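You operate a simulated robot arm through the tools that you are given. There is no shell and no other tool.

You are at the controls of a simulated robot arm. One attempt, no reset.

## Task
Tighten the seeping brass bolt on the steel block, then flush the green tester.
Fine: use the chrome spanner of the bolt's size and put it back on the mat; main switch on, RESET, FLUSH; the screen reads CLEAN.

Only the result counts: the job must be done as asked and must still hold three seconds after the hand-in. Knocking over, shifting, dropping, spilling or breaking anything else fails it.

## Robot
A 7-joint arm with a two-finger parallel gripper, fixed in place. Base frame: the origin is on the floor under the middle of its stand, x ahead of it, y to its left, z up. Units: mm, rad, N and s.
With the tool pointing down near the work surface it reaches from about 180 to 680 mm from the base axis. Its first joint turns from -1.152 to 1.152 rad. Payload 2.4 kg.
The tool frame sits at the grasp point between the pads (the TCP): z along the fingers, y along the line on which they close. The tips reach 30 mm beyond it. Largest opening 94 mm; finger width 28, thickness 10; the body of the gripper, 50 by 96 mm, starts 55 mm behind the TCP.
Orientation is that of the tool frame in the base frame, as a unit quaternion [w, x, y, z]. With the fingers straight down and closing along the base's y, the tool's x points along the base's -x, its y along +y and its z along -z.

## Interface
- The arm moves only by the tool nudge_tool. Its argument "deltas" is a list of rows, each a list of 7 numbers: the closure, from 0 (fully open) to 1 (shut), then the shift along the tool's x, y, z in units of 40 mm (1.0 is 40 mm), then the turn, a rotation vector about the tool's x, y, z in units of 6 degrees (1.0 is 6 degrees). In form: [[claw, x, y, z, rx, ry, rz], ...]. A call has 1 to 20 rows; each row shifts and turns the commanded pose from where the row before left it, along the tool's axes as they then stand. A call with a number of a shift or a turn outside -1 to 1 is refused whole. Each row takes 0.2 s and may step no farther than 50 mm and 0.15 rad from the row before; otherwise, or with a gripper value out of range, the whole call is refused. Where a pose cannot be reached the arm comes as near as it can. A force on the tool above 40 N (or 10 N above the force at the start of the call, whichever is more), or a blocked arm, ends the call early, and 0.2 s more pass. Each finger travels about 153 mm/s and halts on what it meets, pressing with about 44 N; the grip force reading is that of the motor and also rises with nothing between the fingers. The clock runs only during rows and for 0.2 s after the last one: add rows that do not move to give the fingers time. The reply holds the time, the measured pose of the TCP, the force on the tool along the base axes, the opening and the grip force, in the units named above and with some noise, with the torque about the TCP (base axes, N m) and any sound that the robot's microphone picked up, and new pictures: "pictures" is both (left out), scene, wrist or none.
- Cameras (640 x 400 px; columns grow to the right, rows downward): "scene" is fixed at [58.7, 498, 1450.1]; the picture's right is [-0.46, -0.89, 0.00], its down [-0.46, 0.24, -0.86] and it looks along [0.76, -0.39, -0.52] (base axes); focal length 282 px, centre (320, 200). "wrist" rides on the gripper at [76, 14, -102] in the tool frame; the picture's right is [-0.18, 0.98, 0.00], its down [-0.75, -0.14, -0.64] and it looks along [-0.63, -0.12, 0.77] (tool axes); focal length 243 px, centre (320, 200). There is no depth. A picture from a camera that has moved, and an enlarged one, comes with that camera's place and axes in the base frame and with its lens.
- inspect(camera, box): a new picture of the part [left, top, right, bottom] of that camera's present view, enlarged. No time passes.
- finish_job(): hands the job in; it is judged then, once.

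Places have to be worked out from the pictures, the camera data and where the tool is seen. Open the gripper and draw the arm clear of the work before you hand the job in, unless the task says otherwise.

The tools are called after "Request:" by a JSON object that holds its "fn" and its "kwargs". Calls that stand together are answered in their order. nudge_tool: Moves the arm, as the interface text tells. Its arguments: {"type":"object","properties":{"deltas":{"type":"array","items":{"type":"array","items":{"type":"number"}}},"pictures":{"type":"string","enum":["both","scene","wrist","none"]}},"required":["deltas"]} The other tools are called the same way: inspect (camera, box) takes an enlarged picture of a part of a camera's view; finish_job () hands the job in.

At the start:

```text
time_s: 0.0
ee_pos: [430.5, -54.3, 1296.2]
tcp_rot: [0.0, 0.0, 1.0, 0.0]
force: [0.4, -0.7, 0.2]
ft_torque: [0.01, -0.01, 0.01]
finger_gap: 94.0
grip_force: 0.2
```

scene: 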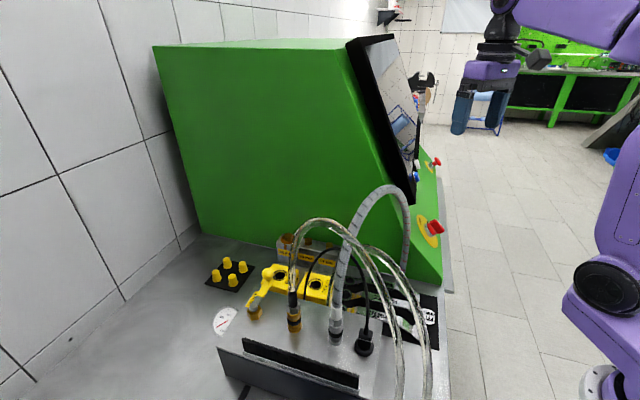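
wrist: 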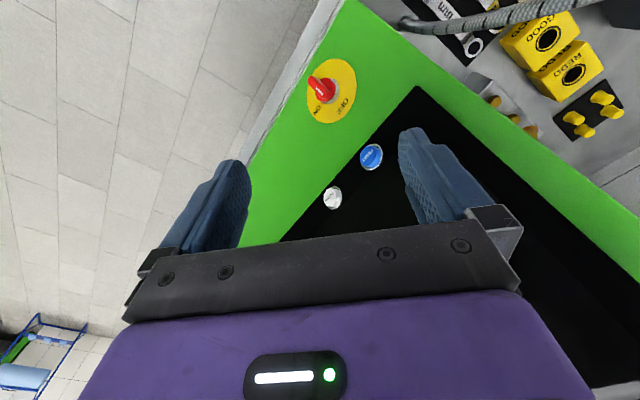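

I start by looking closely at both views to find the bolt, the spanners on the mat and the tester's controls.

Request:
{"fn": "inspect", "kwargs": {"camera": "scene", "box": [200, 220, 460, 400]}}

Request:
{"fn": "inspect", "kwargs": {"camera": "scene", "box": [340, 30, 460, 260]}}

Request:
{"fn": "inspect", "kwargs": {"camera": "wrist", "box": [280, 0, 640, 220]}}

```text
2.22 times, centred on (330, 310) of scene
camera zoom: at [58.7, 498.0, 1450.1], right [-0.46, -0.89, 0.0], down [-0.46, 0.24, -0.86], along [0.76, -0.39, -0.52], focal length 626 px, centre (298, -44)
```

zoom: 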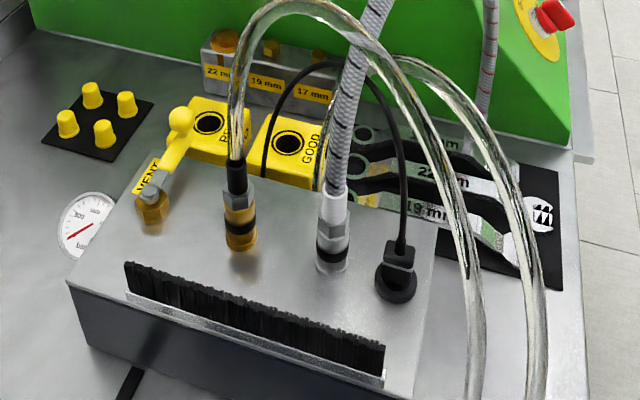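

```text
1.74 times, centred on (400, 145) of scene
camera zoom: at [58.7, 498.0, 1450.1], right [-0.46, -0.89, 0.0], down [-0.46, 0.24, -0.86], along [0.76, -0.39, -0.52], focal length 490 px, centre (181, 296)
```

zoom: 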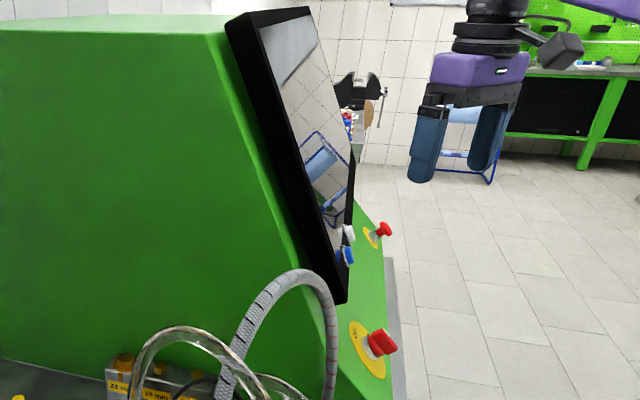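

```text
1.78 times, centred on (460, 110) of wrist
camera zoom: at [355.6, -39.8, 1399.0], right [0.18, 0.98, 0.0], down [0.75, -0.14, 0.64], along [0.63, -0.12, -0.77], focal length 431 px, centre (71, 360)
```

zoom: 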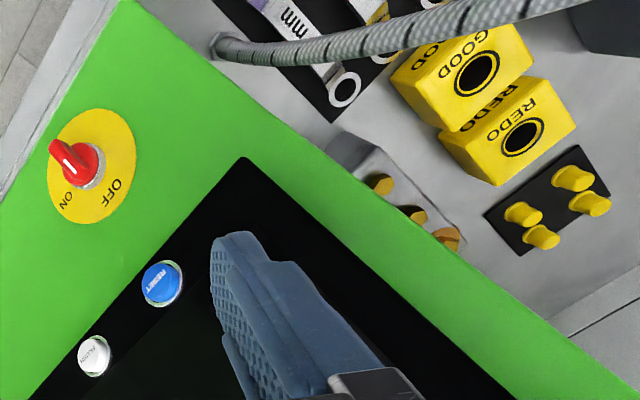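

The switch triangulates to about [466, -53, 988] and the bench to about z 900. The mat lies diagonally, with its spanners around x 230–500, y 10–250. I move the arm sideways at the present height to look at the mat and the small steel block with the 22/19/17 mm labels.

Request:
{"fn": "nudge_tool", "kwargs": {"deltas": [[0, 0, 1, 0, 0, 0, 0], [0, 0, 1, 0, 0, 0, 0], [0, 0.5, 1, 0, 0, 0, 0], [0, 0.5, 1, 0, 0, 0, 0], [0, 0.5, 0.5, 0, 0, 0, 0], [0, 0, 0, 0, 0, 0, 0]], "pictures": "both"}}

```text
time_s: 1.4
ee_pos: [368.2, 123.4, 1295.7]
tcp_rot: [0.0, 0.001, 1.0, 0.001]
force: [-0.5, 0.1, 0.5]
ft_torque: [0.03, 0.01, 0.0]
finger_gap: 94.0
grip_force: 0.1
camera wrist: at [293.2, 137.7, 1398.5], right [0.18, 0.98, 0.0], down [0.75, -0.14, 0.64], along [0.63, -0.12, -0.77], focal length 243 px, centre (320, 200)
```

scene: 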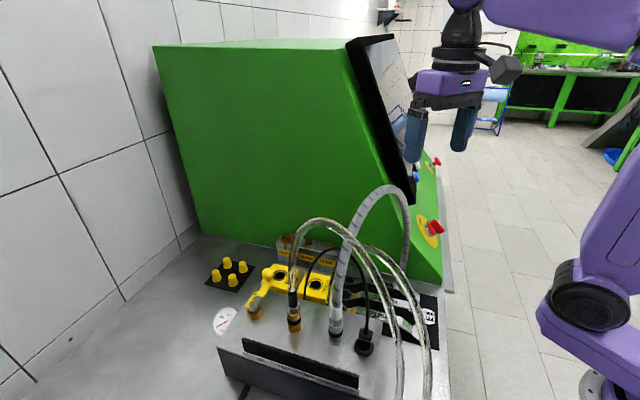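
wrist: 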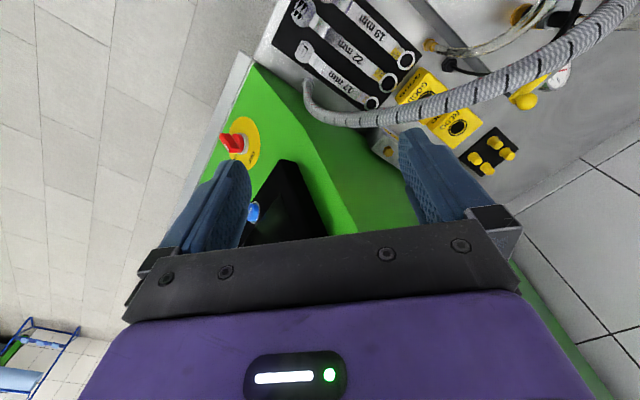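

The mat now shows at the top of the wrist view. I enlarge it to read the spanners and the steel block.

Request:
{"fn": "inspect", "kwargs": {"camera": "wrist", "box": [260, 0, 440, 112]}}

Request:
{"fn": "inspect", "kwargs": {"camera": "wrist", "box": [360, 60, 540, 172]}}

Request:
{"fn": "inspect", "kwargs": {"camera": "scene", "box": [260, 220, 360, 290]}}

Request:
{"fn": "inspect", "kwargs": {"camera": "scene", "box": [340, 260, 460, 350]}}

```text
3.56 times, centred on (350, 56) of wrist
camera zoom: at [293.2, 137.7, 1398.5], right [0.18, 0.98, 0.0], down [0.75, -0.14, 0.64], along [0.63, -0.12, -0.77], focal length 863 px, centre (213, 712)
```

zoom: 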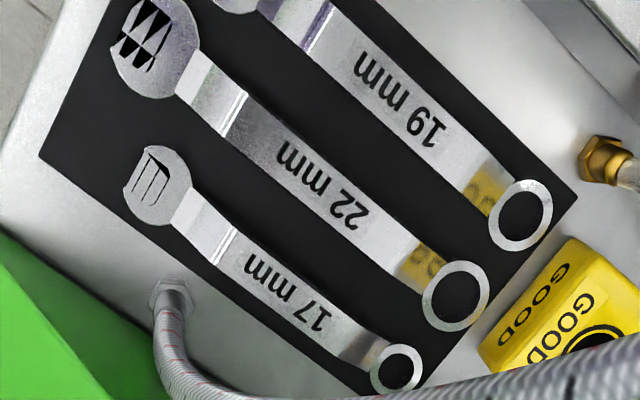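

```text
3.56 times, centred on (450, 116) of wrist
camera zoom: at [293.2, 137.7, 1398.5], right [0.18, 0.98, 0.0], down [0.75, -0.14, 0.64], along [0.63, -0.12, -0.77], focal length 863 px, centre (-142, 499)
```

zoom: 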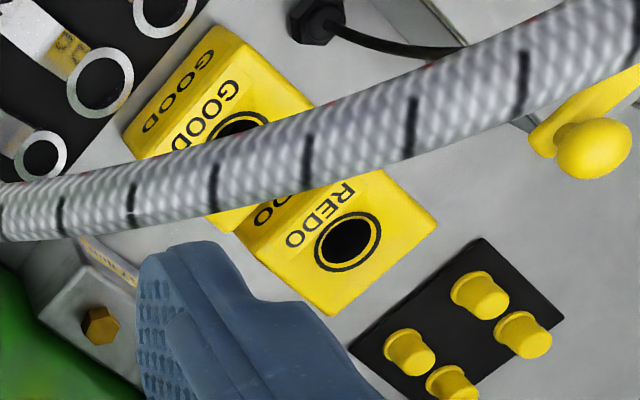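

```text
5.71 times, centred on (310, 255) of scene
camera zoom: at [58.6, 498.0, 1450.1], right [-0.46, -0.89, 0.0], down [-0.46, 0.24, -0.86], along [0.76, -0.39, -0.52], focal length 1609 px, centre (377, -114)
```

zoom: 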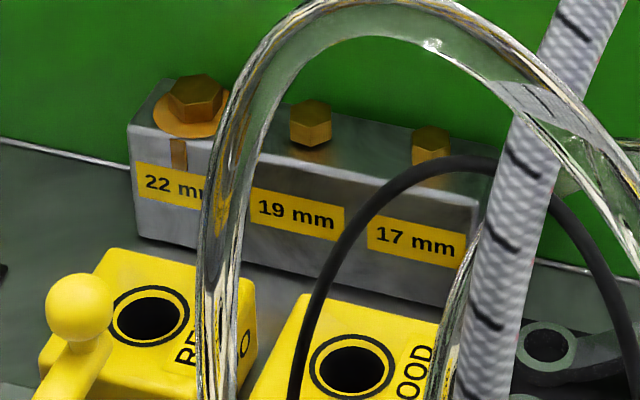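

```text
4.44 times, centred on (400, 305) of scene
camera zoom: at [58.6, 498.0, 1450.1], right [-0.46, -0.89, 0.0], down [-0.46, 0.24, -0.86], along [0.76, -0.39, -0.52], focal length 1251 px, centre (-36, -267)
```

zoom: 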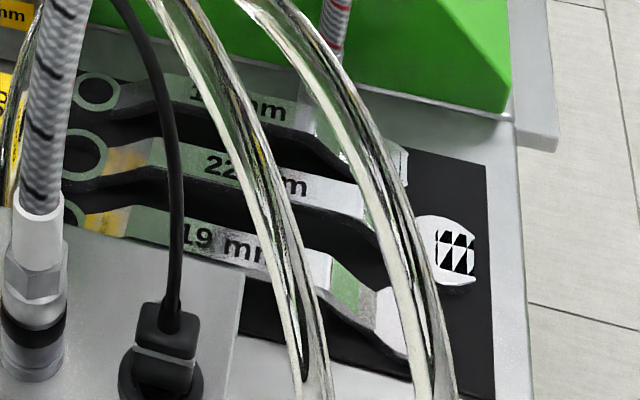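

The bolt at the 22 mm label has an orange puddle and a run down the block's face, so it looks like the seeping one, and the middle spanner is marked 22 mm. The grey hose peaks at about z 1235 near (360, 215), so I rise before moving toward the block for a better look.

Request:
{"fn": "nudge_tool", "kwargs": {"deltas": [[0, 0, 0, -1, 0, 0, 0], [0, 0, 0, -1, 0, 0, 0], [0, 0, 0.5, -0.5, 0, 0, 0], [0, -0.5, 0.7, 0, 0, 0, 0], [0, -1, 0.5, 0, 0, 0, 0], [0, -1, 0.5, 0, 0, 0, 0], [0, -1, 0.5, 0, 0, 0, 0], [0, 0, 0, 0, 0, 0, 0]], "pictures": "both"}}

```text
time_s: 3.2
ee_pos: [424.2, 196.4, 1334.6]
tcp_rot: [0.001, 0.0, 1.0, 0.0]
force: [-0.4, -0.4, -0.3]
ft_torque: [-0.02, -0.03, 0.0]
finger_gap: 94.0
grip_force: 0.1
out of reach, approached as far as the arm can: row 2, 3, 4, 5, 6, 7
camera wrist: at [348.5, 210.4, 1437.5], right [0.18, 0.98, 0.0], down [0.75, -0.14, 0.64], along [0.63, -0.12, -0.77], focal length 243 px, centre (320, 200)
```

scene: 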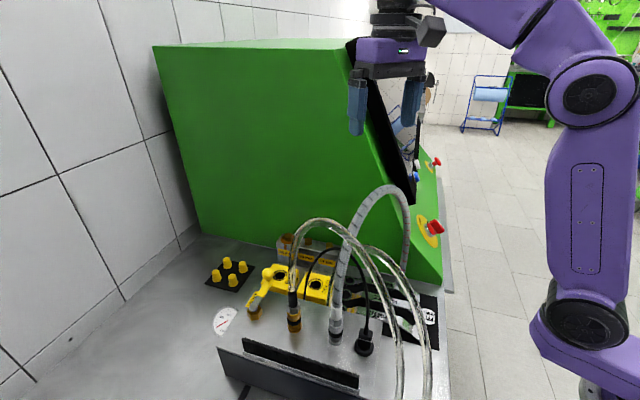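
wrist: 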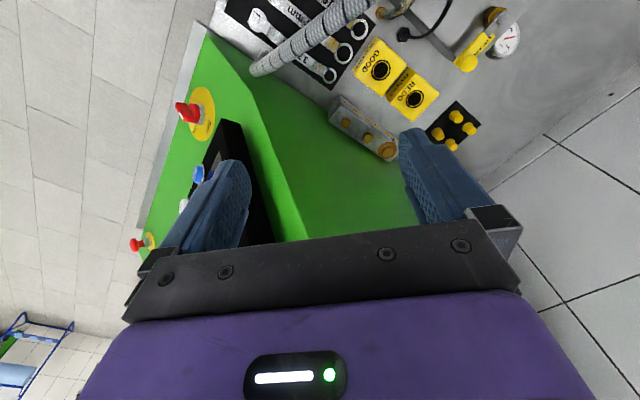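

The block with its three bolts and the mat are both in view now. I enlarge them.

Request:
{"fn": "inspect", "kwargs": {"camera": "wrist", "box": [300, 80, 460, 180]}}

Request:
{"fn": "inspect", "kwargs": {"camera": "wrist", "box": [200, 0, 400, 125]}}

Request:
{"fn": "inspect", "kwargs": {"camera": "wrist", "box": [340, 0, 540, 125]}}

```text
4.00 times, centred on (380, 130) of wrist
camera zoom: at [348.5, 210.4, 1437.5], right [0.18, 0.98, 0.0], down [0.75, -0.14, 0.64], along [0.63, -0.12, -0.77], focal length 970 px, centre (80, 480)
```

zoom: 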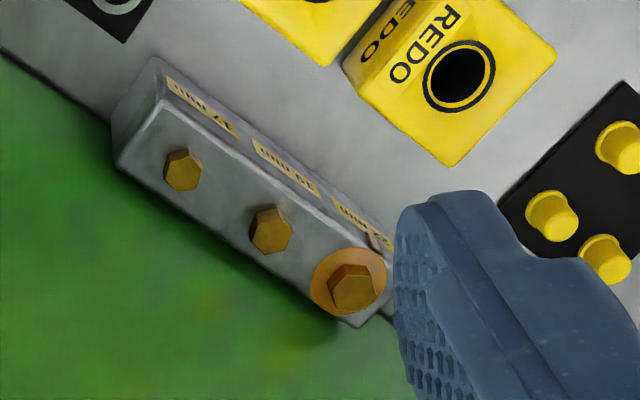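

```text
3.20 times, centred on (300, 62) of wrist
camera zoom: at [348.5, 210.4, 1437.5], right [0.18, 0.98, 0.0], down [0.75, -0.14, 0.64], along [0.63, -0.12, -0.77], focal length 776 px, centre (384, 640)
```

zoom: 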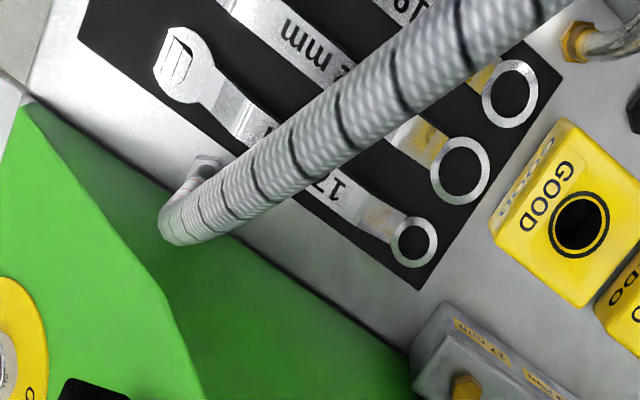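

```text
3.20 times, centred on (440, 62) of wrist
camera zoom: at [348.5, 210.4, 1437.5], right [0.18, 0.98, 0.0], down [0.75, -0.14, 0.64], along [0.63, -0.12, -0.77], focal length 776 px, centre (-64, 640)
```

zoom: 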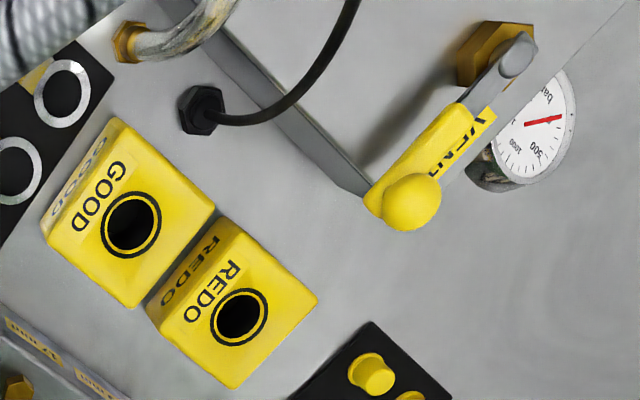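

The three bolts triangulate to about (616, 304), (577, 265) and (538, 227), with head tops near z 987. The 22 mm one has the orange puddle. Row 2 onward was out of reach, so I come down a little to re-sync the commanded pose, then go back over the mat side for a look at the hoses.

Request:
{"fn": "nudge_tool", "kwargs": {"deltas": [[0, 0, 0, 0.5, 0, 0, 0], [0, 0, 0, 0, 0, 0, 0]], "pictures": "none"}}

```text
time_s: 3.8
ee_pos: [423.6, 196.6, 1315.4]
tcp_rot: [0.0, 0.001, 1.0, 0.0]
force: [-0.3, -0.1, -0.5]
ft_torque: [0.03, 0.0, -0.04]
finger_gap: 94.3
grip_force: 0.1
```

The commanded pose follows the reached pose. I turn the tool 45° so the fingers close across the spanners and the camera looks along them, then draw back toward the base, staying high.

Request:
{"fn": "nudge_tool", "kwargs": {"deltas": [[0, 0, 0, 0, 0, 0, -1], [0, 0, 0, 0, 0, 0, -1], [0, 0, 0, 0, 0, 0, -1], [0, 0, 0, 0, 0, 0, -1], [0, 0, 0, 0, 0, 0, -1], [0, 0, 0, 0, 0, 0, -1], [0, 0, 0, 0, 0, 0, -1], [0, 0, 0, 0, 0, 0, -0.5], [0, 1, 0, 0, 0, 0, 0], [0, 1, 0.5, 0, 0, 0, 0], [0, 1, 0.5, 0, 0, 0, 0], [0, 0, 0, 0, 0, 0, 0]], "pictures": "both"}}

```text
time_s: 6.4
ee_pos: [309.2, 139.8, 1317.3]
tcp_rot: [0.001, -0.383, 0.924, 0.0]
force: [-0.1, 0.4, 0.0]
ft_torque: [-0.07, 0.0, 0.02]
finger_gap: 94.3
grip_force: 0.0
camera wrist: at [247.0, 95.3, 1420.6], right [-0.57, 0.82, 0.0], down [0.63, 0.43, 0.64], along [0.53, 0.36, -0.77], focal length 243 px, centre (320, 200)
```

scene: 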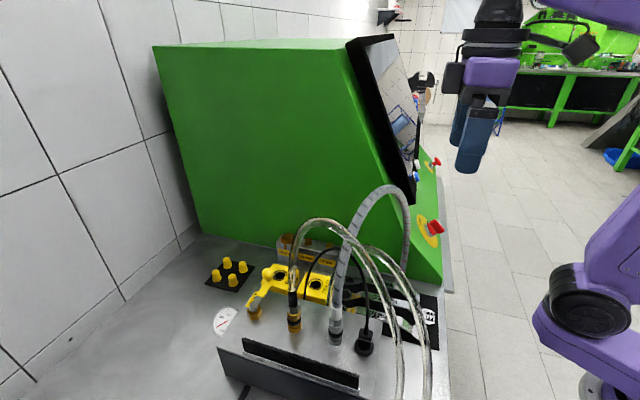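
wrist: 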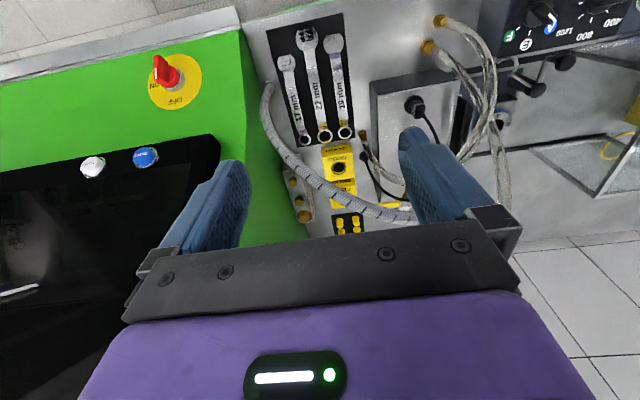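

Both ends of the hoses and the whole mat are now visible. I enlarge the mat, the hose region and the tester's front.

Request:
{"fn": "inspect", "kwargs": {"camera": "wrist", "box": [240, 0, 420, 112]}}

Request:
{"fn": "inspect", "kwargs": {"camera": "wrist", "box": [240, 110, 440, 240]}}

Request:
{"fn": "inspect", "kwargs": {"camera": "wrist", "box": [360, 0, 640, 175]}}

Request:
{"fn": "inspect", "kwargs": {"camera": "wrist", "box": [60, 30, 240, 190]}}

```text
3.56 times, centred on (330, 56) of wrist
camera zoom: at [247.0, 95.3, 1420.6], right [-0.57, 0.82, 0.0], down [0.63, 0.43, 0.64], along [0.53, 0.36, -0.77], focal length 863 px, centre (284, 712)
```

zoom: 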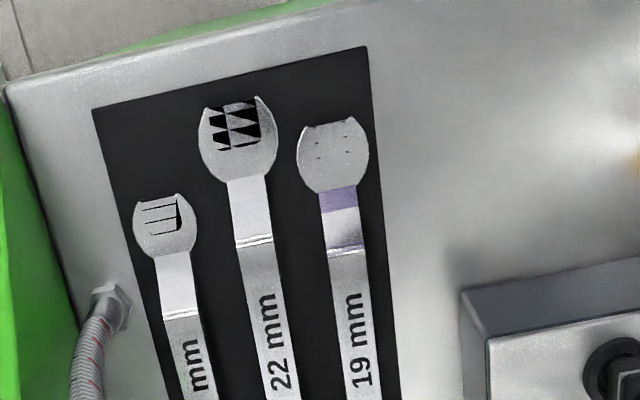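

```text
3.08 times, centred on (340, 175) of wrist
camera zoom: at [247.0, 95.3, 1420.6], right [-0.57, 0.82, 0.0], down [0.63, 0.43, 0.64], along [0.53, 0.36, -0.77], focal length 746 px, centre (258, 277)
```

zoom: 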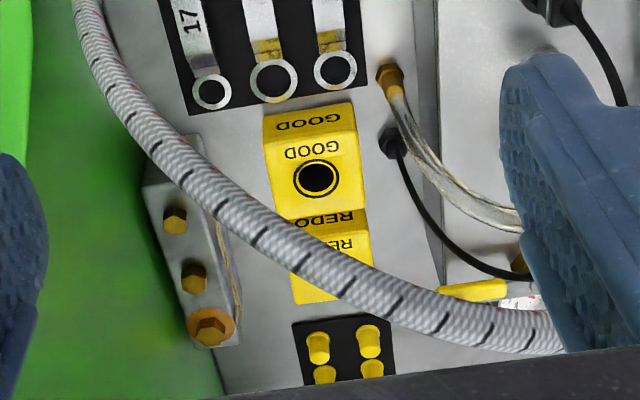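

```text
2.29 times, centred on (500, 88) of wrist
camera zoom: at [247.0, 95.3, 1420.6], right [-0.57, 0.82, 0.0], down [0.63, 0.43, 0.64], along [0.53, 0.36, -0.77], focal length 555 px, centre (-91, 457)
```

zoom: 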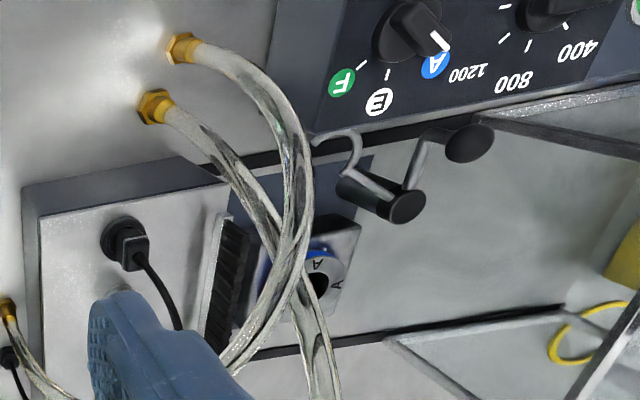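

```text
2.50 times, centred on (150, 110) of wrist
camera zoom: at [247.0, 95.3, 1420.6], right [-0.57, 0.82, 0.0], down [0.63, 0.43, 0.64], along [0.53, 0.36, -0.77], focal length 606 px, centre (745, 425)
```

zoom: 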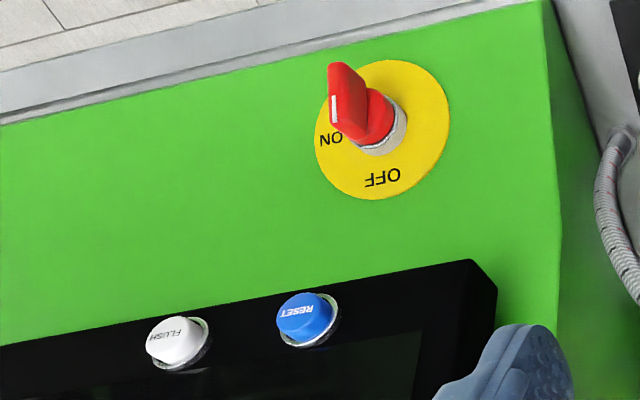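

All three labels read clearly: the 22 mm spanner is in the middle, with its open jaw near (305, 107) and its ring near (436, 240). Its handle looks raised to about z 930. The grey hose arches over the spanner's middle at about z 1195, so I go down on the base side of it and use the scene camera to see how tall the wrist is.

Request:
{"fn": "nudge_tool", "kwargs": {"deltas": [[0, 0.7, -0.4, 0, 0, 0, 0], [0, 0, 0, 1, 0, 0, 0], [0, 0, 0, 1, 0, 0, 0], [0, 0, 0, 1, 0, 0, 0], [0, 0, 0, 1, 0, 0, 0], [0, 0, 0, 1, 0, 0, 0], [0, 0, 0, 0.5, 0, 0, 0], [0, 0, 0, 0, 0, 0, 0]], "pictures": "both"}}

```text
time_s: 8.2
ee_pos: [302.6, 108.8, 1097.5]
tcp_rot: [0.0, -0.382, 0.924, 0.0]
force: [0.2, 0.8, 0.1]
ft_torque: [0.02, -0.03, -0.01]
finger_gap: 94.1
grip_force: 0.1
camera wrist: at [239.3, 65.5, 1199.7], right [-0.56, 0.83, 0.0], down [0.63, 0.43, 0.64], along [0.53, 0.36, -0.77], focal length 243 px, centre (320, 200)
```

scene: 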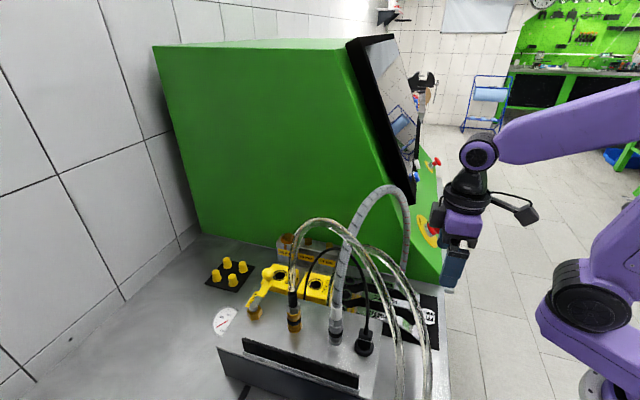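
wrist: 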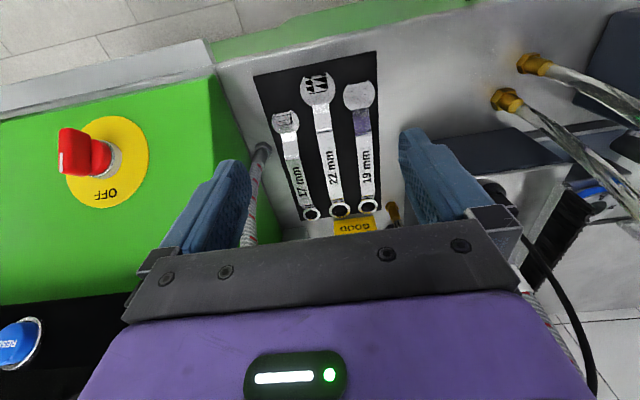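

The picture shows the wrist joint (J6) straight above the TCP at about +196 mm, with the forearm rising back from it. The clearance to the grey hose therefore looks workable if I grip near the jaw end. I enlarge the mat to measure the spanner.

Request:
{"fn": "inspect", "kwargs": {"camera": "wrist", "box": [240, 50, 400, 150]}}

Request:
{"fn": "inspect", "kwargs": {"camera": "wrist", "box": [270, 150, 400, 235]}}

Request:
{"fn": "inspect", "kwargs": {"camera": "scene", "box": [340, 260, 450, 330]}}

Request:
{"fn": "inspect", "kwargs": {"camera": "scene", "box": [270, 225, 330, 265]}}

```text
4.00 times, centred on (320, 100) of wrist
camera zoom: at [239.3, 65.5, 1199.7], right [-0.56, 0.83, 0.0], down [0.63, 0.43, 0.64], along [0.53, 0.36, -0.77], focal length 970 px, centre (320, 600)
```

zoom: 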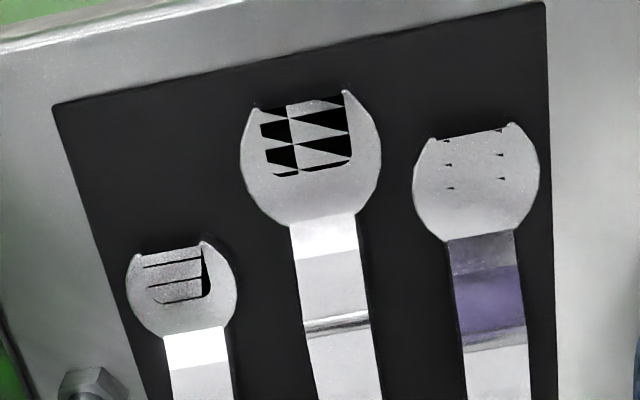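

```text
4.71 times, centred on (335, 192) of wrist
camera zoom: at [239.3, 65.5, 1199.7], right [-0.56, 0.83, 0.0], down [0.63, 0.43, 0.64], along [0.53, 0.36, -0.77], focal length 1142 px, centre (249, 235)
```

zoom: 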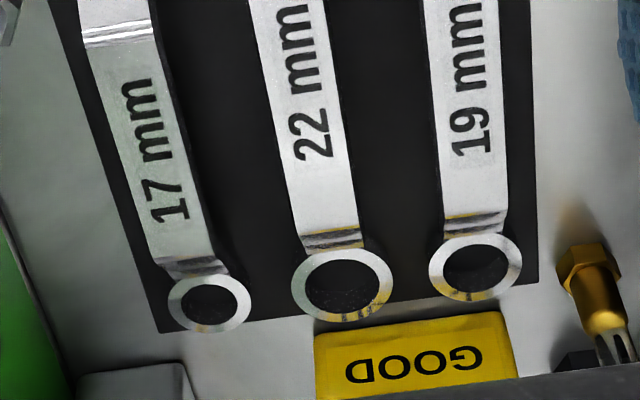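

```text
5.71 times, centred on (395, 295) of scene
camera zoom: at [58.7, 498.0, 1450.1], right [-0.46, -0.89, 0.0], down [-0.46, 0.24, -0.86], along [0.76, -0.39, -0.52], focal length 1609 px, centre (-109, -343)
```

zoom: 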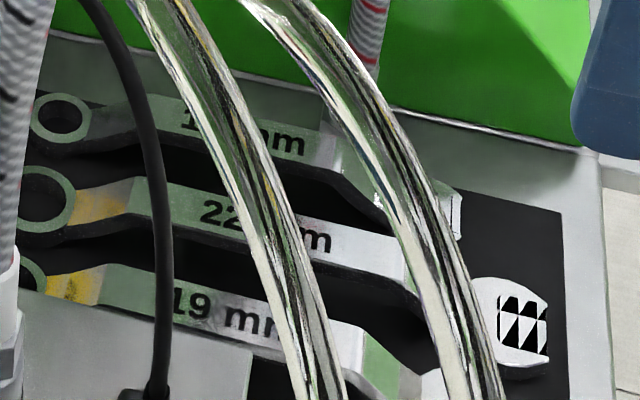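

```text
10.00 times, centred on (300, 245) of scene
camera zoom: at [58.7, 498.0, 1450.1], right [-0.46, -0.89, 0.0], down [-0.46, 0.24, -0.86], along [0.76, -0.39, -0.52], focal length 2815 px, centre (520, -250)
```

zoom: 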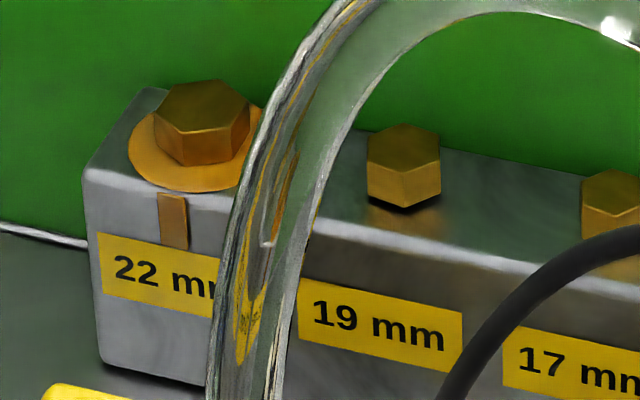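

The 22 mm spanner lies along the 45° direction. Its jaw is at about (306, 108), its ring at (439, 241), and its 21 mm wide handle top is near z 930, raised over the mat. The neighbours are about 46 mm away, so I narrow the fingers to about 31 mm. I also lean the wrist 5° back from the hose and come to 60 mm above the handle near (343, 144).

Request:
{"fn": "nudge_tool", "kwargs": {"deltas": [[0.66, 0, 0, 0, 0, -0.833, 0], [0.66, -0.361, -0.023, 0.848, 0, 0, 0], [0.66, -0.361, -0.023, 0.848, 0, 0, 0], [0.66, -0.361, -0.023, 0.848, 0, 0, 0], [0.66, 0, 0, 0, 0, 0, 0]], "pictures": "both"}}

```text
time_s: 9.4
ee_pos: [341.0, 144.5, 999.1]
tcp_rot: [0.041, -0.383, 0.923, 0.017]
force: [0.0, 0.3, 0.5]
ft_torque: [0.0, 0.04, 0.01]
finger_gap: 32.1
grip_force: 0.1
camera wrist: at [272.1, 96.1, 1095.0], right [-0.57, 0.82, 0.02], down [0.59, 0.39, 0.71], along [0.58, 0.41, -0.71], focal length 243 px, centre (320, 200)
```

scene: 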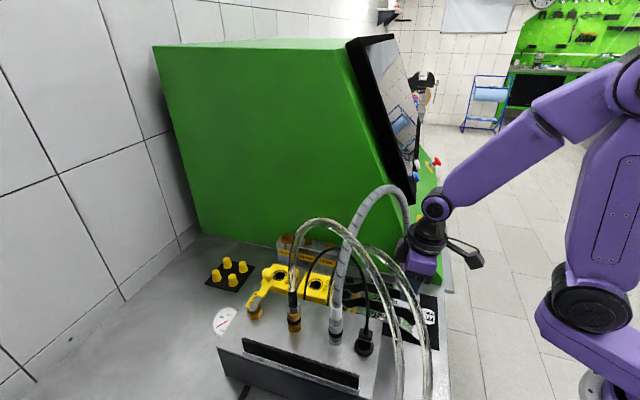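
wrist: 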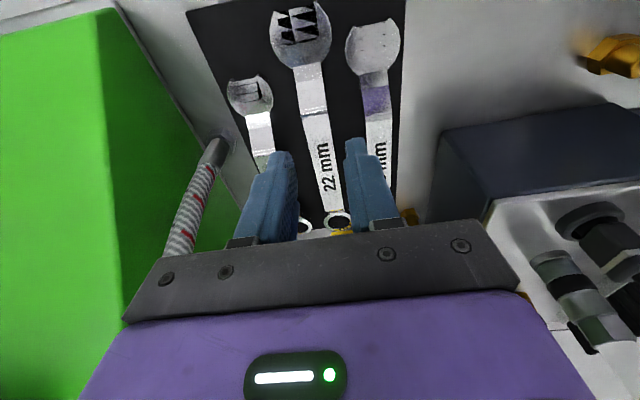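

The fingers straddle the 22 mm handle in the wrist view, and the wrist joint is beside the hose but not touching it. I enlarge both views before descending.

Request:
{"fn": "inspect", "kwargs": {"camera": "wrist", "box": [220, 60, 440, 240]}}

Request:
{"fn": "inspect", "kwargs": {"camera": "scene", "box": [350, 160, 500, 330]}}

```text
2.22 times, centred on (330, 150) of wrist
camera zoom: at [272.1, 96.1, 1095.0], right [-0.57, 0.82, 0.02], down [0.59, 0.39, 0.71], along [0.58, 0.41, -0.71], focal length 539 px, centre (298, 311)
```

zoom: 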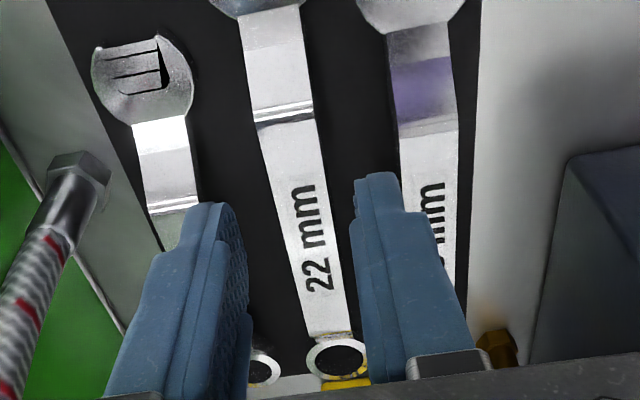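

```text
2.35 times, centred on (425, 245) of scene
camera zoom: at [58.7, 498.0, 1450.1], right [-0.46, -0.89, 0.0], down [-0.46, 0.24, -0.86], along [0.76, -0.39, -0.52], focal length 662 px, centre (73, 94)
```

zoom: 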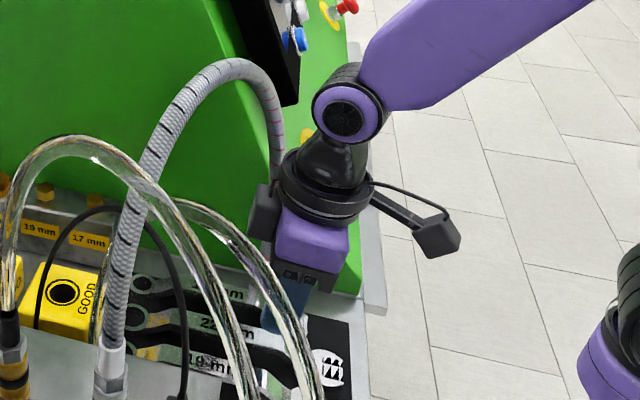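

The alignment is good: the TCP is at n −139.0 against the handle's −139.7. I descend to TCP z 942, which puts the tips at about 912, above the neighbouring jaws, and check before closing.

Request:
{"fn": "nudge_tool", "kwargs": {"deltas": [[0.66, 0.062, -0.009, 0.71, 0, 0, 0], [0.66, 0.062, -0.009, 0.71, 0, 0, 0], [0.66, 0, 0, 0, 0, 0, 0]], "pictures": "both"}}

```text
time_s: 10.2
ee_pos: [341.4, 144.8, 942.1]
tcp_rot: [0.04, -0.382, 0.923, 0.016]
force: [0.6, -0.2, 0.0]
ft_torque: [0.02, -0.02, -0.01]
finger_gap: 32.1
grip_force: 0.1
camera wrist: at [273.0, 94.7, 1037.8], right [-0.57, 0.82, 0.02], down [0.59, 0.39, 0.71], along [0.58, 0.41, -0.71], focal length 243 px, centre (320, 200)
```

scene: 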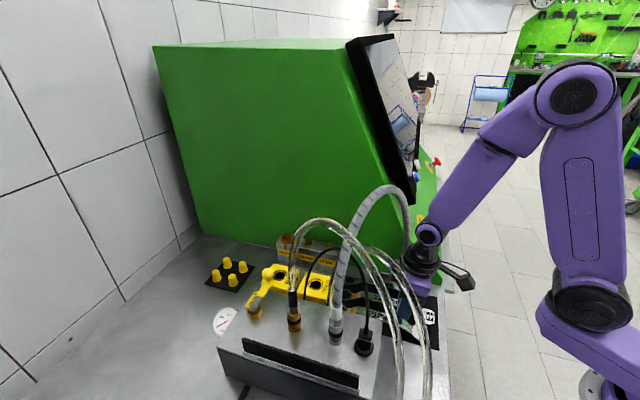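
wrist: 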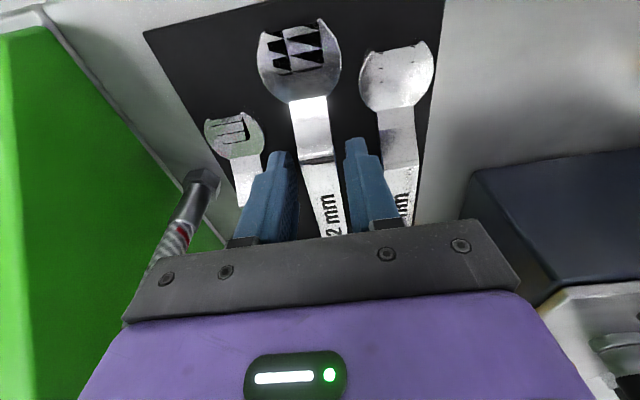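

Request:
{"fn": "inspect", "kwargs": {"camera": "wrist", "box": [200, 90, 440, 250]}}

Request:
{"fn": "inspect", "kwargs": {"camera": "scene", "box": [360, 180, 500, 330]}}

```text
2.50 times, centred on (320, 170) of wrist
camera zoom: at [273.0, 94.7, 1037.8], right [-0.57, 0.82, 0.02], down [0.59, 0.39, 0.71], along [0.58, 0.41, -0.71], focal length 606 px, centre (320, 275)
```

zoom: 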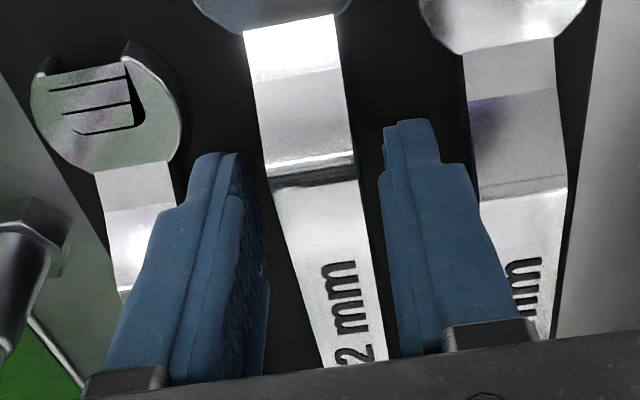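

```text
2.67 times, centred on (430, 255) of scene
camera zoom: at [58.7, 498.0, 1450.1], right [-0.46, -0.89, 0.0], down [-0.46, 0.24, -0.86], along [0.76, -0.39, -0.52], focal length 751 px, centre (27, 53)
```

zoom: 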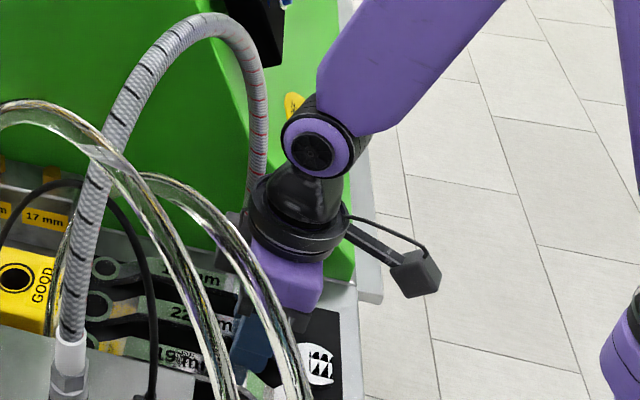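

The fingers straddle only the 22 mm handle, and nothing else is touched. I close the gripper and give it time.

Request:
{"fn": "nudge_tool", "kwargs": {"deltas": [[1, 0, 0, 0, 0, 0, 0], [1, 0, 0, 0, 0, 0, 0], [1, 0, 0, 0, 0, 0, 0]], "pictures": "wrist"}}

```text
time_s: 11.0
ee_pos: [342.1, 145.0, 942.1]
tcp_rot: [0.04, -0.382, 0.923, 0.016]
force: [-0.3, 0.7, -0.6]
ft_torque: [-0.04, 0.03, 0.02]
finger_gap: 21.0
grip_force: 43.4
camera wrist: at [273.1, 94.7, 1038.1], right [-0.57, 0.82, 0.02], down [0.59, 0.39, 0.7], along [0.57, 0.41, -0.71], focal length 243 px, centre (320, 200)
```

wrist: 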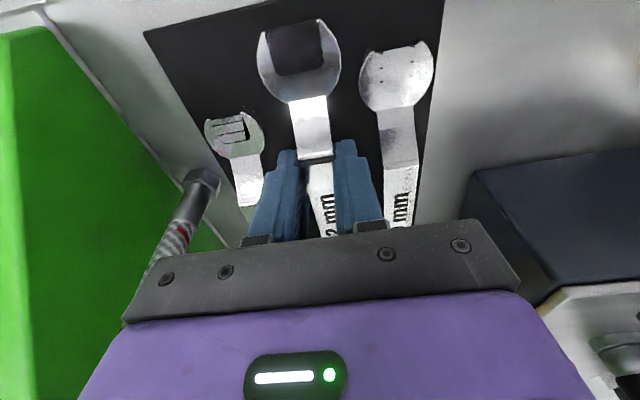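

Gripped: the gap is 21.0 mm and the force 43 N. I lift 30 mm straight up and check that the spanner comes along level.

Request:
{"fn": "nudge_tool", "kwargs": {"deltas": [[1, -0.033, 0, -0.374, 0, 0, 0], [1, -0.033, 0, -0.374, 0, 0, 0], [1, 0, 0, 0, 0, 0, 0]], "pictures": "both"}}

Request:
{"fn": "inspect", "kwargs": {"camera": "wrist", "box": [200, 0, 440, 250]}}

Request:
{"fn": "inspect", "kwargs": {"camera": "scene", "box": [330, 230, 470, 340]}}

```text
time_s: 11.8
ee_pos: [342.7, 143.1, 973.5]
tcp_rot: [0.04, -0.382, 0.923, 0.016]
force: [0.0, -0.6, 0.1]
ft_torque: [0.01, -0.01, 0.01]
finger_gap: 0.1
grip_force: 32.6
camera wrist: at [273.1, 94.0, 1069.1], right [-0.57, 0.82, 0.02], down [0.59, 0.39, 0.71], along [0.58, 0.41, -0.71], focal length 243 px, centre (320, 200)
```

scene: 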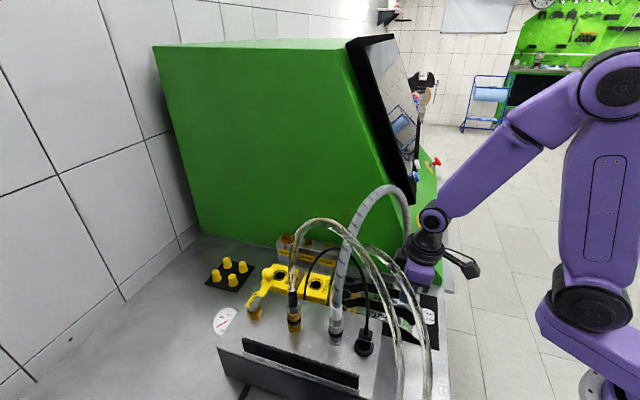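
wrist: 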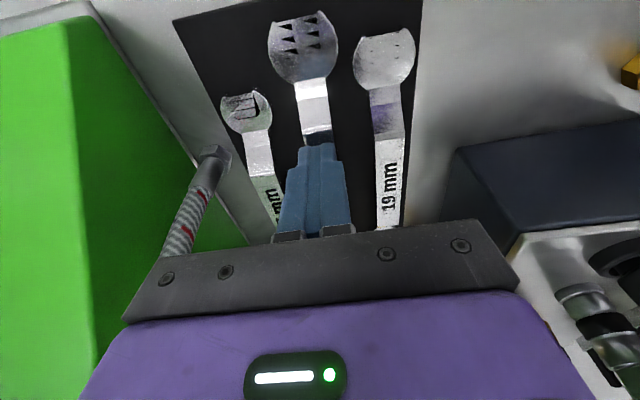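

```text
1.60 times, centred on (320, 125) of wrist
camera zoom: at [273.1, 94.0, 1069.1], right [-0.57, 0.82, 0.02], down [0.59, 0.39, 0.71], along [0.58, 0.41, -0.71], focal length 388 px, centre (320, 320)
```

zoom: 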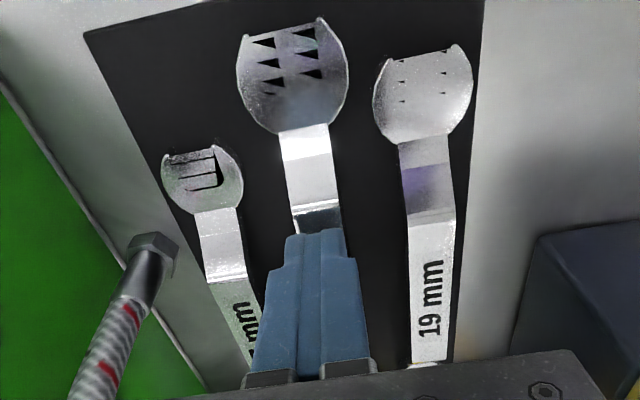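

```text
3.64 times, centred on (400, 285) of scene
camera zoom: at [58.7, 498.0, 1450.1], right [-0.46, -0.89, 0.0], down [-0.46, 0.24, -0.86], along [0.76, -0.39, -0.52], focal length 1024 px, centre (29, -109)
```

zoom: 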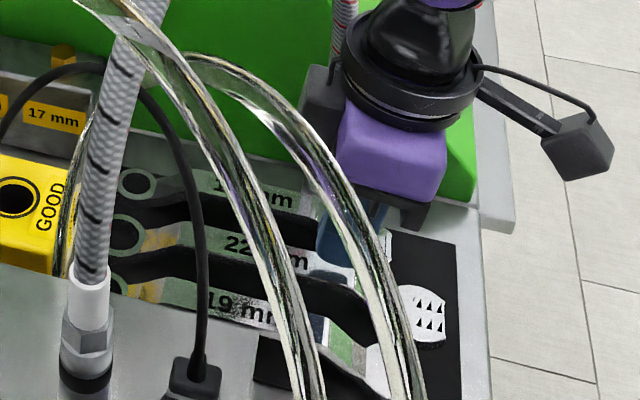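

The grip slipped: the gap is 0.1 mm and the spanner still lies in its place on the mat. The tips were probably too high on the thin handle, so I reopen to 32 mm and go about 8 mm deeper, in small steps.

Request:
{"fn": "nudge_tool", "kwargs": {"deltas": [[0.66, 0, 0, 0, 0, 0, 0], [0.66, 0, 0, 0, 0, 0, 0], [0.66, 0.04, 0.01, 0.45, 0, 0, 0], [0.66, 0.04, 0.01, 0.45, 0, 0, 0], [0.66, 0, 0, 0, 0, 0, 0]], "pictures": "both"}}

Request:
{"fn": "inspect", "kwargs": {"camera": "wrist", "box": [200, 90, 440, 250]}}

Request:
{"fn": "inspect", "kwargs": {"camera": "scene", "box": [340, 240, 460, 340]}}

```text
time_s: 13.0
ee_pos: [340.4, 143.0, 937.4]
tcp_rot: [0.041, -0.382, 0.923, 0.016]
force: [0.1, -0.4, 0.4]
ft_torque: [-0.02, 0.0, 0.0]
finger_gap: 32.0
grip_force: 0.0
camera wrist: at [271.3, 93.6, 1032.5], right [-0.57, 0.82, 0.02], down [0.59, 0.39, 0.71], along [0.57, 0.41, -0.71], focal length 243 px, centre (320, 200)
```

scene: 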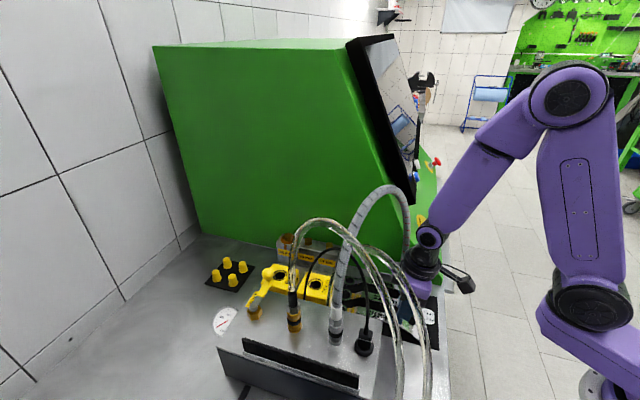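
wrist: 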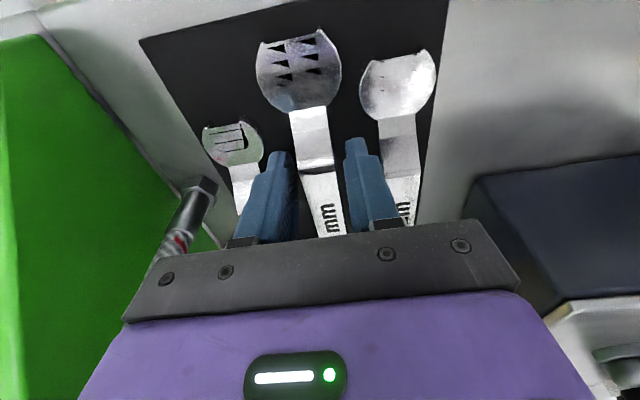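

```text
2.50 times, centred on (320, 170) of wrist
camera zoom: at [271.3, 93.6, 1032.5], right [-0.57, 0.82, 0.02], down [0.59, 0.39, 0.71], along [0.57, 0.41, -0.71], focal length 606 px, centre (320, 275)
```

zoom: 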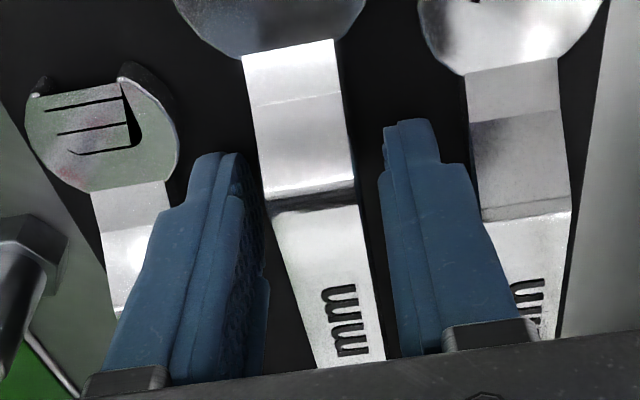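

```text
4.00 times, centred on (400, 290) of scene
camera zoom: at [58.7, 498.0, 1450.1], right [-0.46, -0.89, 0.0], down [-0.46, 0.24, -0.86], along [0.76, -0.39, -0.52], focal length 1126 px, centre (0, -160)
```

zoom: 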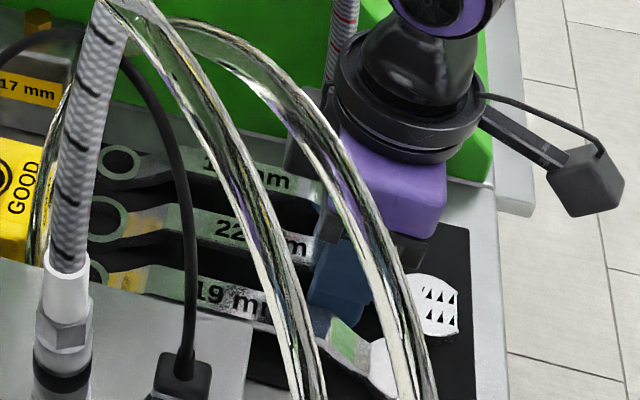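

No contact yet at TCP z 937. I step down 3 mm at a time, watching the force, to get the handle well inside the pads.

Request:
{"fn": "nudge_tool", "kwargs": {"deltas": [[0.66, 0.006, 0.02, 0.075, 0, 0, 0], [0.66, 0, 0, 0, 0, 0, 0]], "pictures": "none"}}

```text
time_s: 13.6
ee_pos: [339.6, 143.5, 933.4]
tcp_rot: [0.041, -0.381, 0.923, 0.017]
force: [-1.1, -0.7, 12.0]
ft_torque: [-0.07, 0.18, 0.09]
finger_gap: 31.9
grip_force: 0.1
```

The tips touch the mat at TCP z 933.4 (12 N up), so the mat is at about 903.5. I back off 2 mm and close the grip at this deeper level.

Request:
{"fn": "nudge_tool", "kwargs": {"deltas": [[0.66, -0.004, 0, -0.05, 0, 0, 0], [1, 0, 0, 0, 0, 0, 0], [1, 0, 0, 0, 0, 0, 0], [1, 0, 0, 0, 0, 0, 0]], "pictures": "wrist"}}

Request:
{"fn": "inspect", "kwargs": {"camera": "wrist", "box": [200, 20, 440, 250]}}

```text
time_s: 14.6
ee_pos: [340.7, 143.3, 936.9]
tcp_rot: [0.04, -0.382, 0.923, 0.017]
force: [-0.3, 0.5, 0.1]
ft_torque: [-0.04, 0.02, 0.03]
finger_gap: 21.2
grip_force: 43.9
camera wrist: at [270.8, 93.9, 1031.3], right [-0.57, 0.82, 0.02], down [0.59, 0.39, 0.7], along [0.57, 0.41, -0.71], focal length 243 px, centre (320, 200)
```

wrist: 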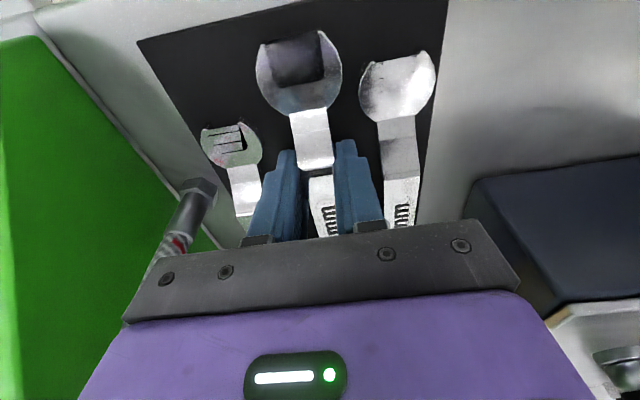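

```text
1.74 times, centred on (320, 135) of wrist
camera zoom: at [270.8, 93.9, 1031.3], right [-0.57, 0.82, 0.02], down [0.59, 0.39, 0.7], along [0.57, 0.41, -0.71], focal length 422 px, centre (320, 313)
```

zoom: 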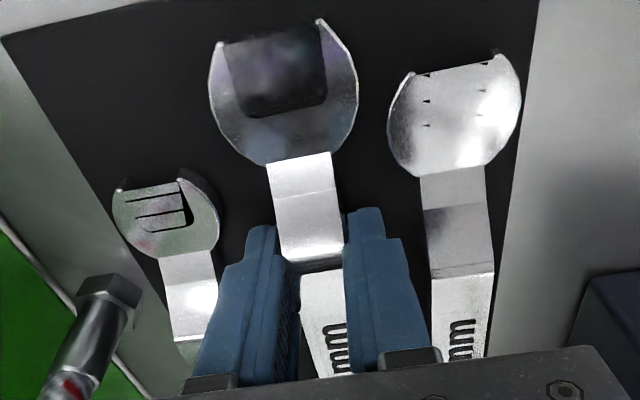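

Gripped again at 21.2 mm, and the jaw slot's look changed because the spanner moved a hair. I lift slowly, 4 mm first, and check the gap.

Request:
{"fn": "nudge_tool", "kwargs": {"deltas": [[1, -0.004, 0, -0.05, 0, 0, 0], [1, -0.004, 0, -0.05, 0, 0, 0], [1, 0, 0, 0, 0, 0, 0]], "pictures": "wrist"}}

Request:
{"fn": "inspect", "kwargs": {"camera": "wrist", "box": [200, 20, 440, 250]}}

Request:
{"fn": "inspect", "kwargs": {"camera": "scene", "box": [340, 240, 460, 340]}}

```text
time_s: 15.4
ee_pos: [340.4, 143.9, 939.2]
tcp_rot: [0.041, -0.382, 0.923, 0.017]
force: [0.5, 0.6, -1.8]
ft_torque: [-0.04, 0.04, 0.02]
finger_gap: 21.3
grip_force: 43.9
camera wrist: at [270.9, 94.1, 1034.6], right [-0.57, 0.82, 0.02], down [0.59, 0.39, 0.71], along [0.58, 0.41, -0.71], focal length 243 px, centre (320, 200)
```

wrist: 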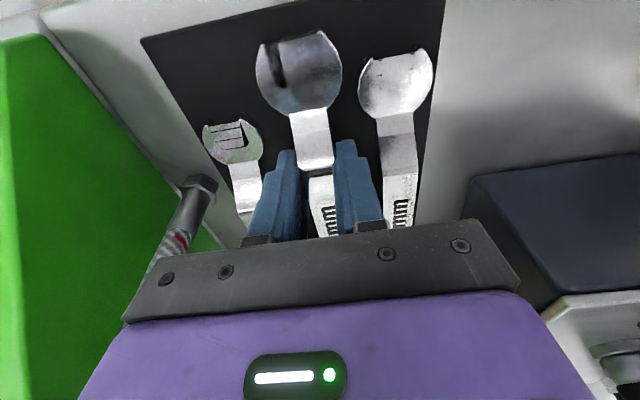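

```text
1.74 times, centred on (320, 135) of wrist
camera zoom: at [270.9, 94.1, 1034.6], right [-0.57, 0.82, 0.02], down [0.59, 0.39, 0.71], along [0.58, 0.41, -0.71], focal length 422 px, centre (320, 313)
```

zoom: 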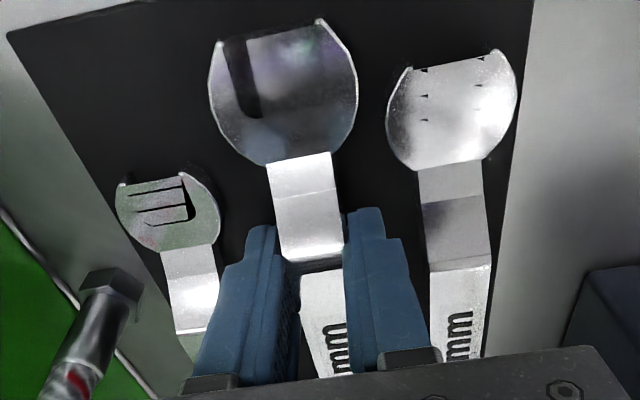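

```text
4.00 times, centred on (400, 290) of scene
camera zoom: at [58.7, 498.0, 1450.1], right [-0.46, -0.89, 0.0], down [-0.46, 0.24, -0.86], along [0.76, -0.39, -0.52], focal length 1126 px, centre (0, -160)
```

zoom: 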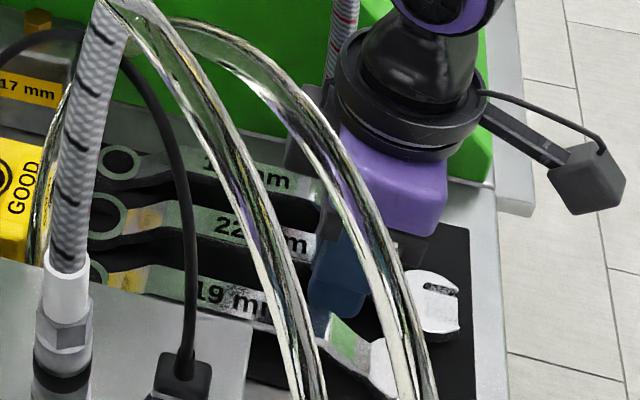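

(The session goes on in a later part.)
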